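You operate a simulated robot arm through the tools that you are given. There is no shell and no other tool. Be economical: measure what you need, move in short steps, check, and stop when the job is done.

You are at the controls of a simulated robot arm. One attempt, no reset.

Task
Take the tube with yellow collar and leave it on top of the orange pad on the test bench.

It is judged by the outcome, as a careful person would: the job done as asked, and still so three seconds after it is handed in. It fails if anything else is knocked over, pushed out of place, dropped, spilled or broken.

Robot
A 7-joint arm with a two-finger parallel gripper, fixed in place. Base frame: the origin is at the foot of the arm, x ahead of it, y to its left, z up; the work surface is at about z = 0. Readings come in cm, rad, newtons and seconds.
With the tool pointing down near the work surface it reaches from about 22 to 58 cm from the base axis. Its first joint turns from -1.152 to 1.152 rad. Payload 2.5 kg.
The TCP is the grasp point between the finger pads, 2.3 cm short of the fingertips. In the tool frame z runs along the fingers and y along their closing line. The gripper opens to 9.4 cm. The fingers are 3.8 cm wide and 1 cm thick; the gripper's body (5.4 by 9.6 cm) begins 3.9 cm behind the TCP.
Orientation is that of the tool frame in the base frame, as a unit quaternion [w, x, y, z]. With the fingers straight down and closing along the base's y, the tool's x points along the base's -x, its y along +y and its z along -z.

Tools
- The arm moves only by the tool play_rows. Its argument "moves" is a list of rows, each a list of 5 numbers: the shift along the base's x, y, z in cm, then the turn about the base's z in degrees, then the gripper command, from -1 (shut) to 1 (fully open), values between in proportion. In form: [[dx, dy, dz, yaw, gripper], ...]. A call has 1 to 20 rows; each row is the pose to reach, as a shift and turn from the pose commanded when the call began. Each row takes 0.2 s and may step no farther than 5 cm and 0.15 rad from the row before; otherwise, or with a gripper value out of range, the whole call is refused. Where a pose cannot be reached the arm comes as near as it can. A force on the tool above 40 N (or 10 N above the force at the start of the call, whichever is more), or a blocked arm, ends the call early, and 0.2 s more pass. Each finger travels about 10.8 cm/s and halts on what it meets, pressing with about 25 N; the grip force reading is that of the motor and also rises with nothing between the fingers. The clock runs only during rows and for 0.2 s after the last one: add rows that repeat a pose to give the fingers time. The reply holds the time, the measured pose of the TCP, the force on the tool along the base axes, the opening and the grip force, in the units named above and with some noise, and new pictures: "pictures" is both (left out), scene, wrist or none.
- Cameras (640 x 400 px; columns grow to the right, rows downward): "scene" is fixed at [11.03, -41.57, 54.9]; the picture's right is [0.84, -0.55, 0.00], its down [-0.31, -0.48, -0.82] and it looks along [0.45, 0.69, -0.57] (base axes); focal length 320 px, centre (320, 200). "wrist" rides on the gripper at [-3.9, 0, -4.4] in the tool frame; the picture's right is [0.00, -1.00, 0.00], its down [0.97, 0.00, -0.24] and it looks along [0.24, 0.00, 0.97] (tool axes); focal length 218 px, centre (320, 200).
- locate(camera, pixels): for up to 12 pixels [column, row] of the newest picture of that camera ("zoom" is the newest enlarged one), the place [x, y, z] in the base frame of the surface seen there, good to about 0.2 cm, but the place of the scene camera against the robot may be out by one fixed shift of up to 1.8 cm in any direction. The clock stands still meanwhile.
- enlarge(camera, box): a new picture of the part [left, top, right, bottom] of that camera's present view, enlarged. The clock stands still meanwhile.
- job_done(): hands the job in; it is judged then, once.

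Go step by step. Measure first, check grasps and placings, and put right what went wrong. The budget is 60 turns and 170 pictures, counting those below and the enlarged ones. Unless the task says otherwise, let go and move clear before handing in, and close with one line.

The tools are called by a JSON object that holds its "method" and its "body". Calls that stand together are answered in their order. play_rows: Moves the arm, as the interface text tells. Its arguments: {"type":"object","properties":{"moves":{"type":"array"},"pictures":{"type":"string","enum":["both","scene","wrist","none"]}},"required":["moves"]} The other tools are called the same way: locate (camera, pixels) gives the place of the surface under pixels of a picture; enlarge (camera, box) takes an enlarged picture of a part of a camera's view; job_done () hands the job in.

At the start:

```text
time: 0.0
position: [30.76, -3.02, 31.05]
tcp_rot: [0.0, 0.0, 1.0, 0.0]
force: [0.3, -0.6, -0.4]
grip_width: 9.38
grasp_force: 0.1
```

scene: 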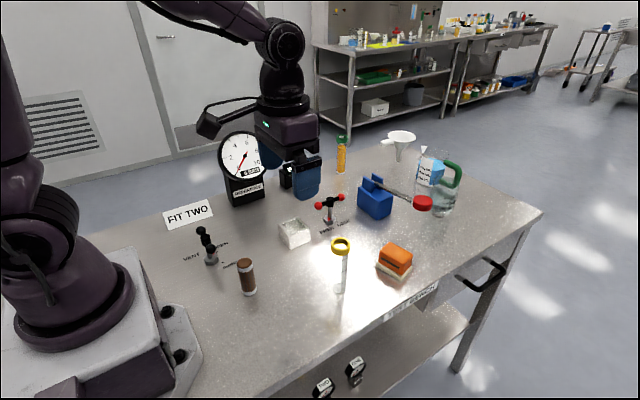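
wrist: 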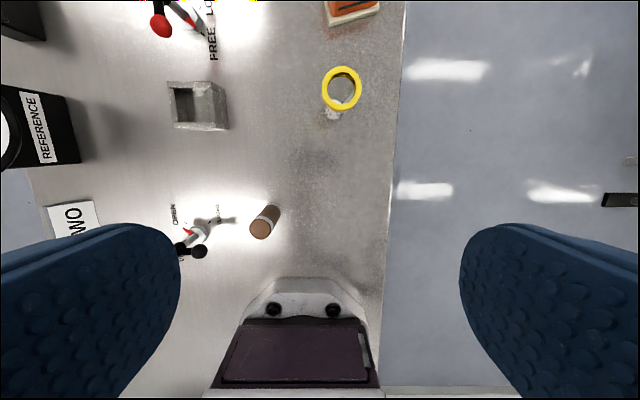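

The yellow-collared tube stands at scene (341,245)-(341,290), and an orange block sits at (396,260). I'll enlarge both and measure them.

{"method": "enlarge", "body": {"camera": "scene", "box": [300, 210, 440, 310]}}

{"method": "enlarge", "body": {"camera": "wrist", "box": [280, 0, 420, 130]}}

{"method": "locate", "body": {"camera": "wrist", "pixels": [[342, 70], [342, 107], [324, 88], [359, 88], [342, 88], [352, 6], [333, 119], [330, 3], [376, 2], [340, 24], [376, 12]]}}

{"method": "locate", "body": {"camera": "scene", "pixels": [[341, 239], [341, 290], [342, 270], [395, 252], [380, 260], [405, 270], [412, 256], [393, 243], [378, 266], [404, 282], [340, 252]]}}

```text
4.00 times, centred on (370, 260) of scene
```

zoom: 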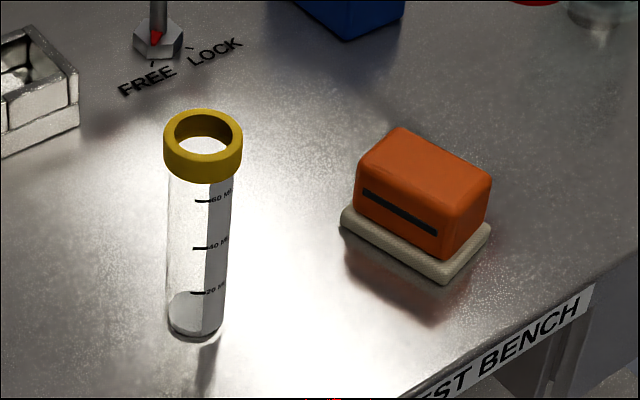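

```text
3.08 times, centred on (350, 65) of wrist
```

zoom: 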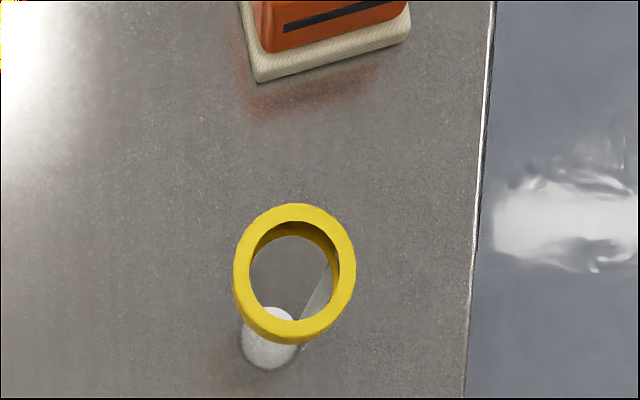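

```text
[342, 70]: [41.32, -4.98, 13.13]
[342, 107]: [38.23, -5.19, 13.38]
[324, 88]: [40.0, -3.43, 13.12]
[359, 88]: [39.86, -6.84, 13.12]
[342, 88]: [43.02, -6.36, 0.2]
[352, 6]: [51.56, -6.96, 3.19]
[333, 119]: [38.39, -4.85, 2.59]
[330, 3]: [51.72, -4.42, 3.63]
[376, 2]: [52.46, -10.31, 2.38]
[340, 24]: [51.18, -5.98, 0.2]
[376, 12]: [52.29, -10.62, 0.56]
```

```text
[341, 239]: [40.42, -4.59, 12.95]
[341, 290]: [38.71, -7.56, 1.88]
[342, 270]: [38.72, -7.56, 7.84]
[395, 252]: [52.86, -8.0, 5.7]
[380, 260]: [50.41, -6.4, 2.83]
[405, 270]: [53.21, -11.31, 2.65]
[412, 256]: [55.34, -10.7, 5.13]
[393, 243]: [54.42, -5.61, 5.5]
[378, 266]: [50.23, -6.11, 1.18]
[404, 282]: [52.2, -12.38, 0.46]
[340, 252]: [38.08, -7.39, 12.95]
```

The collar centre is about (39.8, -5.1), with its top at z=13.1. The orange block's top is near z=5.5. I'll move forward at height to see the block from above and check that no other orange pad exists.

{"method": "play_rows", "body": {"moves": [[4, -1, 0, 0, 1], [8, -2, 0, 0, 1], [12, -3, 0, 0, 1], [14, -4, 0, 0, 1], [14, -4, 0, 0, 1]]}}

```text
time: 1.2
position: [45.09, -7.13, 30.88]
tcp_rot: [0.0, 0.0, 1.0, 0.0]
force: [0.0, 0.2, 0.7]
grip_width: 9.4
grasp_force: 0.1
```

scene: 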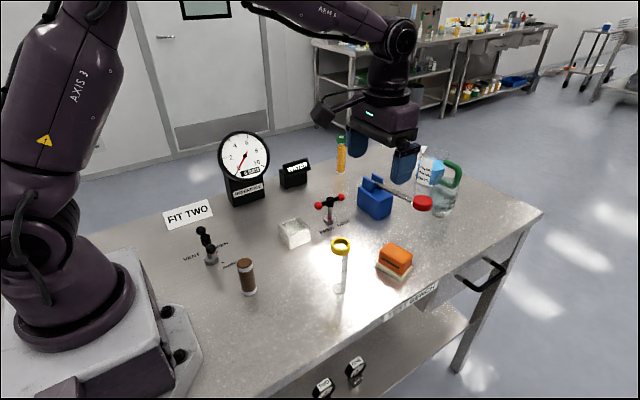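
wrist: 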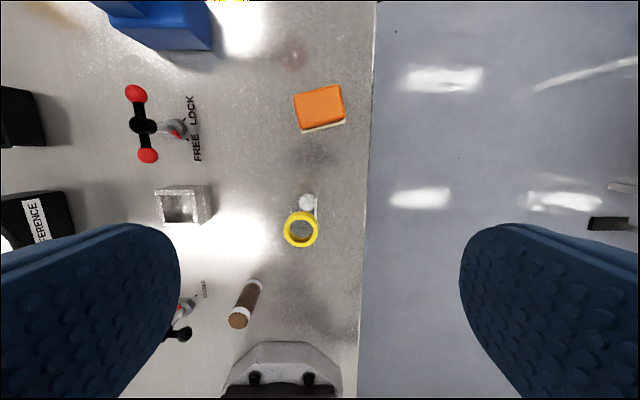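

{"method": "enlarge", "body": {"camera": "wrist", "box": [270, 70, 370, 260]}}

{"method": "locate", "body": {"camera": "wrist", "pixels": [[294, 94], [337, 85], [344, 121], [301, 130], [319, 108], [300, 100], [335, 92], [338, 116], [304, 122]]}}

{"method": "locate", "body": {"camera": "wrist", "pixels": [[286, 229], [316, 229], [301, 214], [301, 245], [307, 202], [170, 208], [208, 208], [190, 188], [245, 305], [262, 282]]}}

```text
2.11 times, centred on (320, 165) of wrist
```

zoom: 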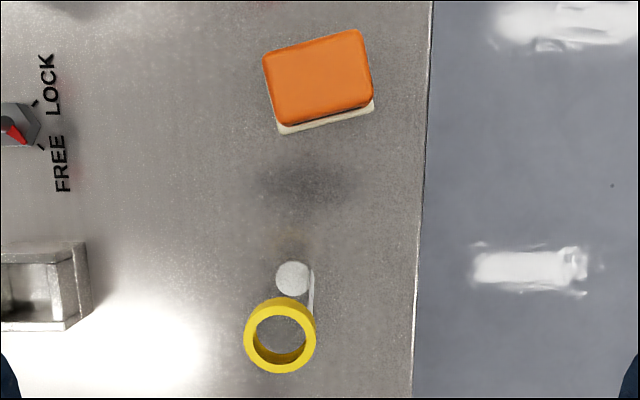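

```text
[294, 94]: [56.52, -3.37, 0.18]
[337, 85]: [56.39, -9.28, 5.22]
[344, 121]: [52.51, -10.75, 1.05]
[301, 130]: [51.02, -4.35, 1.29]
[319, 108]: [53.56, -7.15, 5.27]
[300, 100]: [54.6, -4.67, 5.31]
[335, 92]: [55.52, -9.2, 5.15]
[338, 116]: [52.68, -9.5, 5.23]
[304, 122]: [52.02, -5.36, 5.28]
```

```text
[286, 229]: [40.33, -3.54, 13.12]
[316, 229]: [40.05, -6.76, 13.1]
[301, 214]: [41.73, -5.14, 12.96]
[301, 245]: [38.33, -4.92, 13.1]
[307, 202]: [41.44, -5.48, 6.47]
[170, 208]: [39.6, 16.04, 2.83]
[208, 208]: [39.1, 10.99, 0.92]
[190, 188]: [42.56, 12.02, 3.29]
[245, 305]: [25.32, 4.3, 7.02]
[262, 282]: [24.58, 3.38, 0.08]
```

The orange block is the only orange pad: its top is z≈5.25, centred near (53.9, -7.15), and about 5 x 4 cm. I'll hover over the collar at (40.1, -5.1).

{"method": "play_rows", "body": {"moves": [[-2.5, 1, -3, 0, 1], [-4.9, 1.95, -6, 0, 1], [-4.9, 1.95, -10, 0, 1], [-4.9, 1.95, -12, 0, 1], [-4.9, 1.95, -12, 0, 1], [-4.9, 1.95, -12, 0, 1]]}}

```text
time: 2.6
position: [40.06, -5.09, 18.99]
tcp_rot: [0.0, 0.0, 1.0, 0.0]
force: [0.9, 0.7, -0.6]
grip_width: 9.41
grasp_force: 0.1
```

scene: 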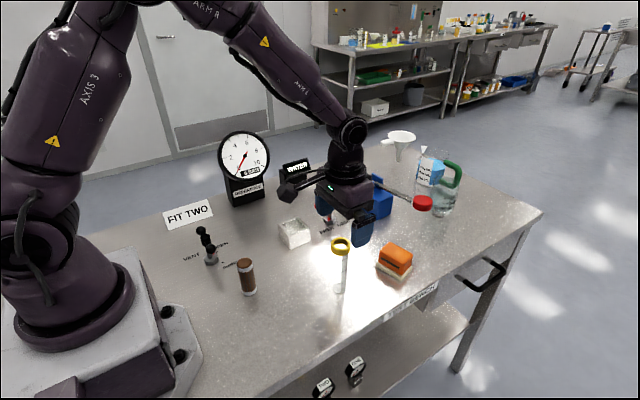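
wrist: 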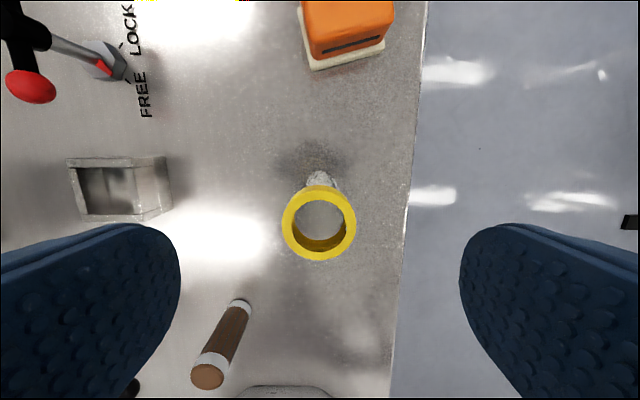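

I am hovering over the tube with the ring at (319,222). I'll re-measure its centre before descending.

{"method": "locate", "body": {"camera": "wrist", "pixels": [[284, 223], [354, 223], [319, 188], [319, 257], [288, 223], [349, 223], [319, 180], [330, 182]]}}

{"method": "enlarge", "body": {"camera": "wrist", "box": [270, 160, 370, 270]}}

```text
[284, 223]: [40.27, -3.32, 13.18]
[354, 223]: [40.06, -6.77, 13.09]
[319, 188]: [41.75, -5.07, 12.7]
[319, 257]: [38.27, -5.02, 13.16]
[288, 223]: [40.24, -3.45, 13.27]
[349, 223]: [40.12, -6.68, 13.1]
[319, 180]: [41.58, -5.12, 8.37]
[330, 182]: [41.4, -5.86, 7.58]
```

```text
3.64 times, centred on (320, 215) of wrist
```

zoom: 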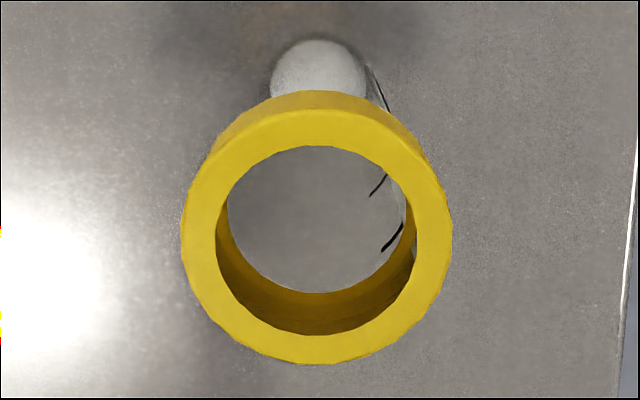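

The ring centre is (40.05, -5.05), which matches the TCP. I'll descend to z≈11.6 and close on the collar.

{"method": "play_rows", "body": {"moves": [[0, 0, -3, 0, 1], [0, 0, -5.5, 0, 1], [0, 0, -7.3, 0, 1], [0, 0, -7.3, 0, 1], [0, 0, -7.3, 0, 0], [0, 0, -7.3, 0, -0.2], [0, 0, -7.3, 0, -0.3], [0, 0, -7.3, 0, -1], [0, 0, -7.3, 0, -1], [0, 0, -7.3, 0, -1]]}}

```text
time: 4.8
position: [40.19, -5.09, 11.7]
tcp_rot: [0.0, 0.0, 1.0, 0.0]
force: [0.1, 0.5, 0.9]
grip_width: 3.66
grasp_force: 25.1
```

scene: 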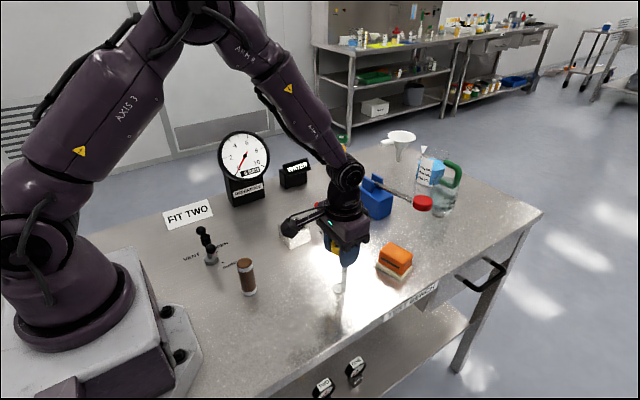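
wrist: 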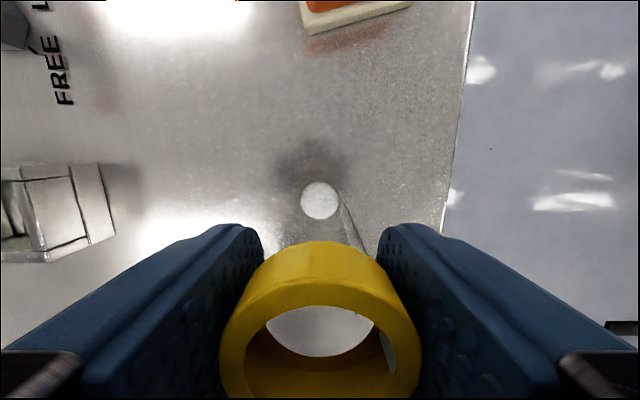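

The collar is gripped at 3.66 cm wide and 25 N. I'll lift 8 cm and check the tube comes with it.

{"method": "play_rows", "body": {"moves": [[0, 0, 1, 0, -1], [0, 0, 3, 0, -1], [0, 0, 5.5, 0, -1], [0, 0, 8, 0, -1], [0, 0, 8, 0, -1]]}}

{"method": "enlarge", "body": {"camera": "scene", "box": [280, 170, 440, 300]}}

```text
time: 6.0
position: [39.85, -4.99, 19.77]
tcp_rot: [0.0, 0.0, 1.0, 0.0]
force: [-0.4, 0.2, -0.7]
grip_width: 3.67
grasp_force: 25.2
```

scene: 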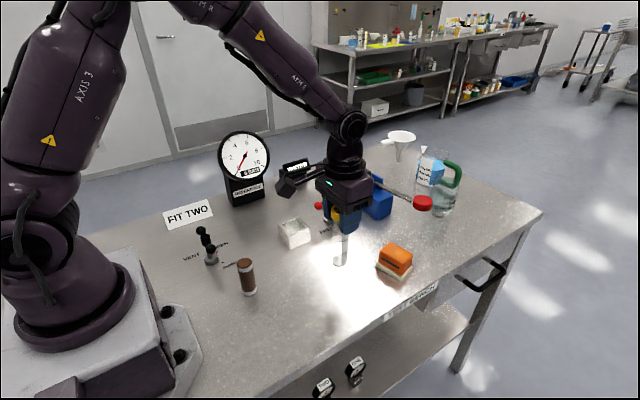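
wrist: 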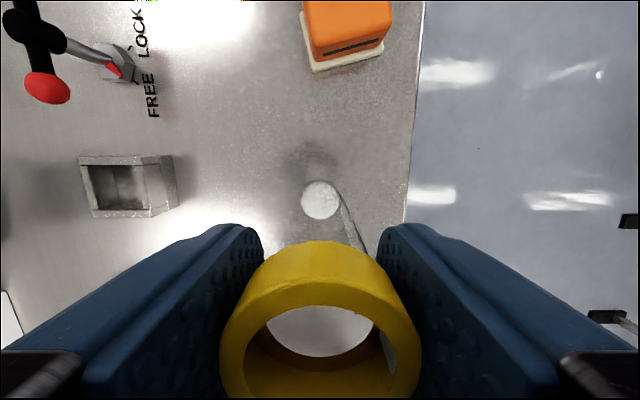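

```text
3.08 times, centred on (360, 235) of scene
```

zoom: 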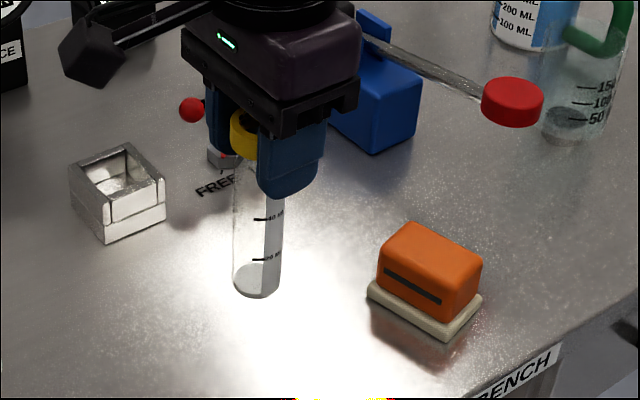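

The tube came up upright. Next I'll check the red-tipped rod at scene (422,203) for clearance, and the block top once more.

{"method": "locate", "body": {"camera": "scene", "pixels": [[422, 203], [414, 204], [422, 196], [395, 192], [372, 180], [440, 205], [388, 245], [410, 254], [396, 247], [405, 264], [374, 195]]}}

{"method": "locate", "body": {"camera": "wrist", "pixels": [[310, 10], [345, 10], [385, 10], [312, 40], [345, 32], [386, 28]]}}

```text
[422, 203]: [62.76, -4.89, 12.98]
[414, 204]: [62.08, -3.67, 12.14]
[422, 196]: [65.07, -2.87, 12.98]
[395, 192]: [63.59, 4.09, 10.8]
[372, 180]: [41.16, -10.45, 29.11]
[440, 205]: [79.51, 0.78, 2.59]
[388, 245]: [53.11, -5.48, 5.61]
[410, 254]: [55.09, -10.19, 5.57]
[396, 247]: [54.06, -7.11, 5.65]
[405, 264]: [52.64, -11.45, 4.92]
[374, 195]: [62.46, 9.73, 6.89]
```

```text
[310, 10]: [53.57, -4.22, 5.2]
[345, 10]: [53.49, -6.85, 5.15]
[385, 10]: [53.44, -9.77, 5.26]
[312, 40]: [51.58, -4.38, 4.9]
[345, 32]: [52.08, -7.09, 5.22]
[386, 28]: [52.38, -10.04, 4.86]
```

The red tip is about 62 cm out, which is clear of the gripper. I'll carry the tube over the block centre (53.6, -7.15) at this height.

{"method": "play_rows", "body": {"moves": [[1.5, -0.2, 0.5, 0, -1], [4, -0.6, 0.5, 0, -1], [6.5, -1, 0.5, 0, -1], [9, -1.4, 0.5, 0, -1], [11.5, -1.8, 0.5, 0, -1], [13, -2, 0.5, 0, -1], [13.55, -2.1, 0, 0, -1], [13.55, -2.1, 0, 0, -1], [13.55, -2.1, 0, 0, -1]]}}

{"method": "enlarge", "body": {"camera": "scene", "box": [330, 150, 490, 290]}}

{"method": "enlarge", "body": {"camera": "wrist", "box": [220, 100, 420, 260]}}

```text
time: 8.0
position: [53.53, -7.15, 19.78]
tcp_rot: [0.0, -0.001, 1.0, 0.0]
force: [0.4, 0.2, -0.9]
grip_width: 3.65
grasp_force: 25.0
```

scene: 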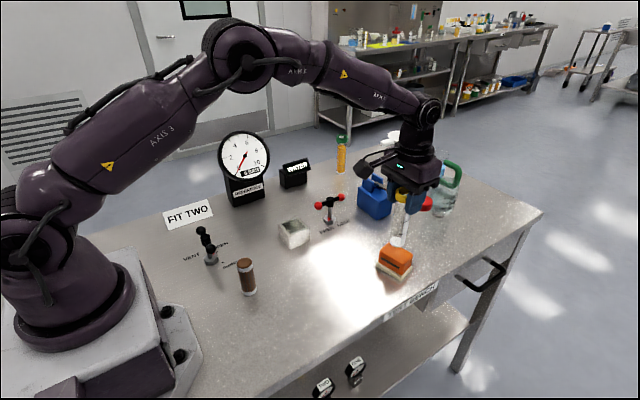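
wrist: 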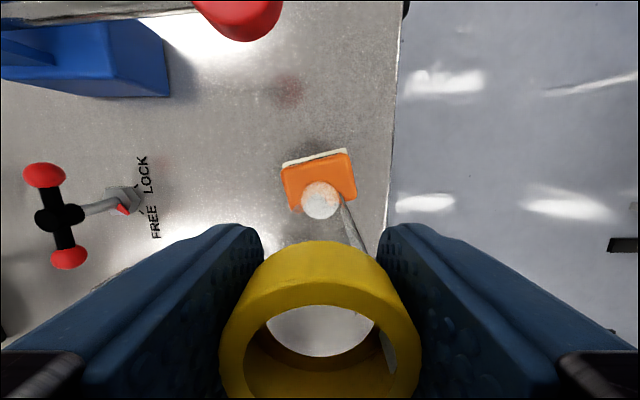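

```text
2.86 times, centred on (410, 220) of scene
```

zoom: 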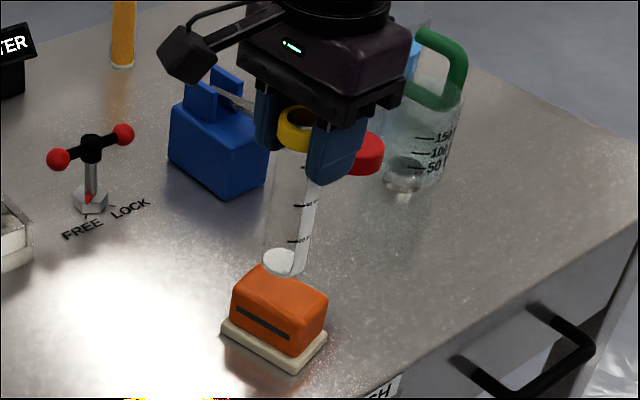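

```text
2.50 times, centred on (320, 180) of wrist
```

zoom: 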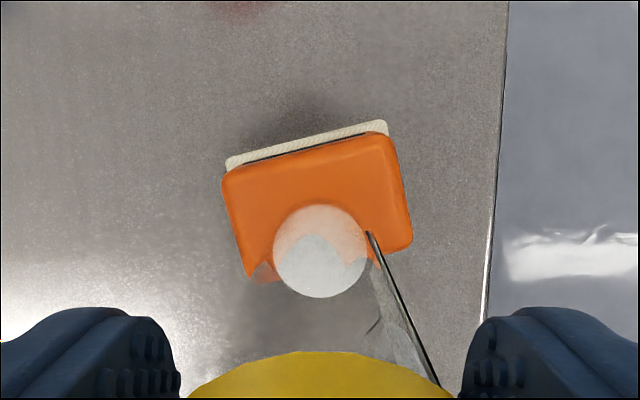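

The tube hangs above the block, with its base disc at wrist (320,200). I'll re-measure the block's edges from here.

{"method": "locate", "body": {"camera": "wrist", "pixels": [[284, 170], [288, 172], [345, 156], [349, 160], [354, 195], [318, 163], [286, 185], [354, 182], [292, 205], [320, 200], [320, 216], [320, 184]]}}

```text
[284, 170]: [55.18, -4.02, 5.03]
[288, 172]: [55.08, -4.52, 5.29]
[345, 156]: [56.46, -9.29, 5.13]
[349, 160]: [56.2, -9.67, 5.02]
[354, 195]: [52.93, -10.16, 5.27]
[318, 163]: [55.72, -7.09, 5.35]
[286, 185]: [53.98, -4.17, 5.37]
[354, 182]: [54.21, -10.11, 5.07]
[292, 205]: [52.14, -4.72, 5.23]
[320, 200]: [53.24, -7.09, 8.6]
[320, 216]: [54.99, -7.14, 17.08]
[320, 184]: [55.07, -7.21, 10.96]
```

The block's top spans x 51.8–55.7 and y -10.1 to -4.1, so its centre is (53.75, -7.1). I'll shift +0.2 in x and descend 2.7 cm, stopping just above contact.

{"method": "play_rows", "body": {"moves": [[0.2, 0, -0.7, 0, -1], [0.2, 0, -1.5, 0, -1], [0.2, 0, -2.2, 0, -1], [0.2, 0, -2.7, 0, -1], [0.2, 0, -2.7, 0, -1]]}}

{"method": "enlarge", "body": {"camera": "scene", "box": [360, 190, 450, 290]}}

```text
time: 9.2
position: [53.75, -7.29, 17.08]
tcp_rot: [0.0, 0.0, 1.0, 0.0]
force: [0.3, -0.6, -1.0]
grip_width: 3.63
grasp_force: 24.7
```

scene: 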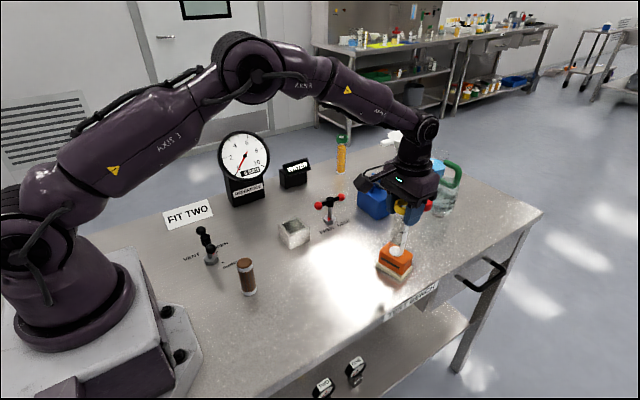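
wrist: 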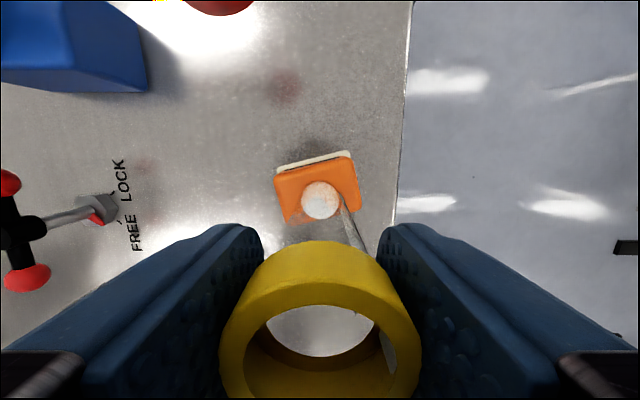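

```text
4.00 times, centred on (405, 240) of scene
```

zoom: 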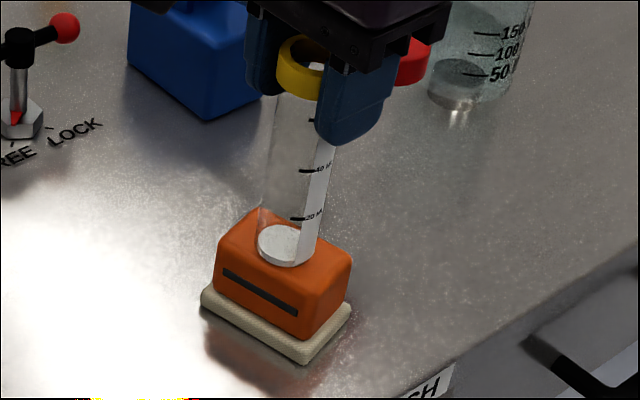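

The base is just above the top and well centred, and there is no contact force yet. I'll lower 0.2 cm at a time.

{"method": "play_rows", "body": {"moves": [[0, 0, -0.1, 0, -1], [0, 0, -0.2, 0, -1], [0, 0, -0.2, 0, -1]], "pictures": "none"}}

```text
time: 10.0
position: [53.79, -7.18, 16.95]
tcp_rot: [0.0, -0.001, 1.0, 0.0]
force: [0.2, -0.5, 6.4]
grip_width: 3.62
grasp_force: 24.7
```

The z force rose to 6.4 N, so the tube is touching the pad. I'll open gently while holding the pose.

{"method": "play_rows", "body": {"moves": [[0, 0, -0.2, 0, -0.2], [0, 0, -0.2, 0, -0.1], [0, 0, -0.2, 0, 0.1], [0, 0, -0.2, 0, 0.4], [0, 0, -0.2, 0, 0.7], [0, 0, -0.2, 0, 0.7]]}}

{"method": "enlarge", "body": {"camera": "scene", "box": [360, 190, 450, 290]}}

```text
time: 11.4
position: [53.61, -6.98, 16.68]
tcp_rot: [0.0, 0.0, 1.0, 0.0]
force: [-0.1, 0.5, -0.4]
grip_width: 7.97
grasp_force: 0.0
```

scene: 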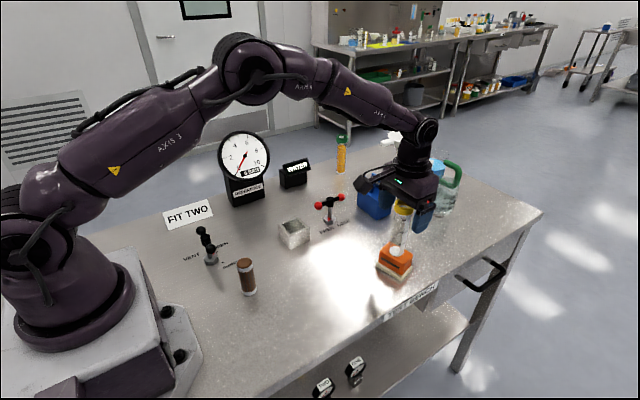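
wrist: 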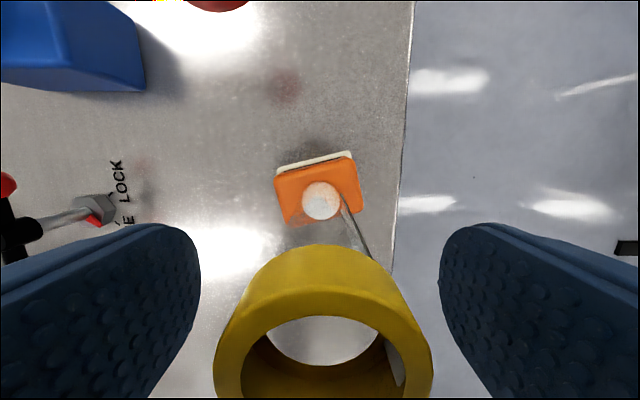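

```text
4.00 times, centred on (405, 240) of scene
```

zoom: 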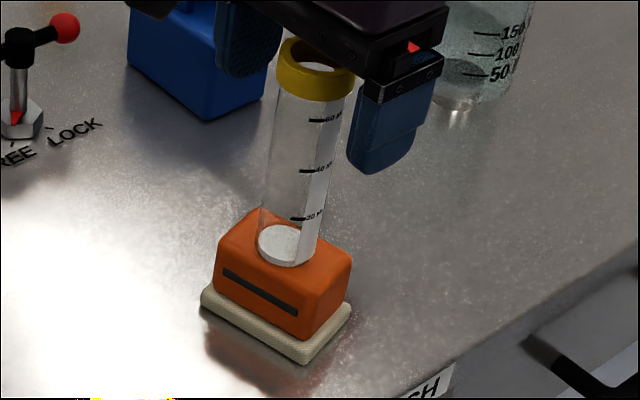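

The tube stands freely on the pad. I'll raise straight up and clear.

{"method": "play_rows", "body": {"moves": [[0, 0, 0.5, 0, 0.7], [0, 0, 2, 0, 0.7], [0, 0, 4, 0, 0.7], [0, 0, 7, 0, 0.7], [0, 0, 10, 0, 0.7], [-4, 0, 12, 0, 0.7], [-8, 0, 13, 0, 0.7], [-12, 0, 13, 0, 0.7], [-12, 0, 13, 0, 0.7], [-12, 0, 13, 0, 0.7], [-12, 0, 13, 0, 0.7], [-12, 0, 13, 0, 0.7], [-12, 0, 13, 0, 0.7]]}}

{"method": "enlarge", "body": {"camera": "scene", "box": [340, 170, 460, 290]}}

```text
time: 14.2
position: [41.73, -7.04, 29.72]
tcp_rot: [0.0, 0.001, 1.0, 0.0]
force: [-0.4, 0.3, -0.3]
grip_width: 7.98
grasp_force: 0.0
```

scene: 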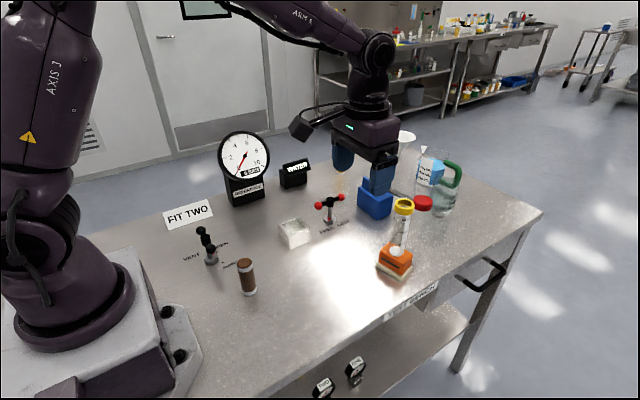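
wrist: 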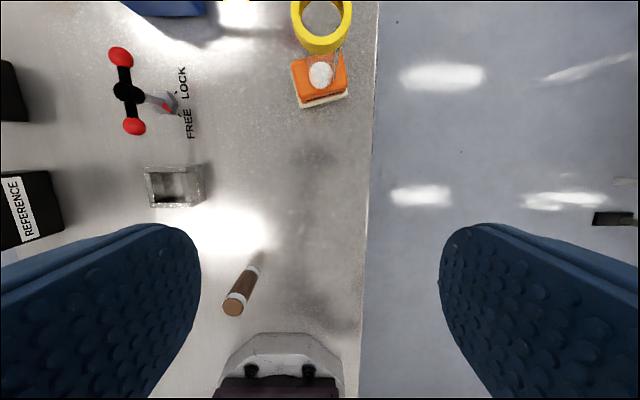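

```text
3.33 times, centred on (400, 230) of scene
```

zoom: 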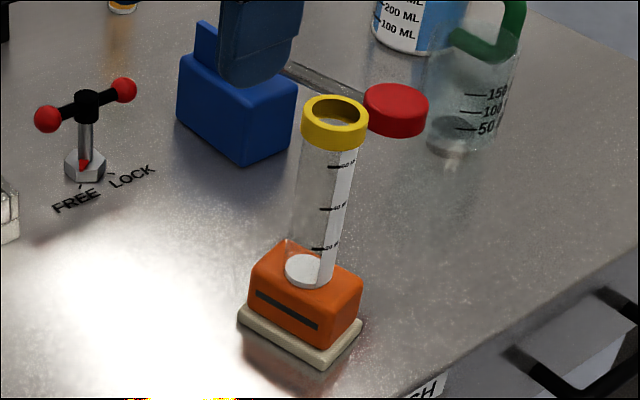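

The tube stands upright on the orange pad (scene (402,205)-(398,258)), the arm is clear and everything else is undisturbed. I'm handing the job in.

{"method": "job_done", "body": {}}

```text
The job is handed in.
```

The yellow-collared tube is standing upright on top of the orange pad, the gripper has let go and moved clear, and nothing else on the bench was disturbed.
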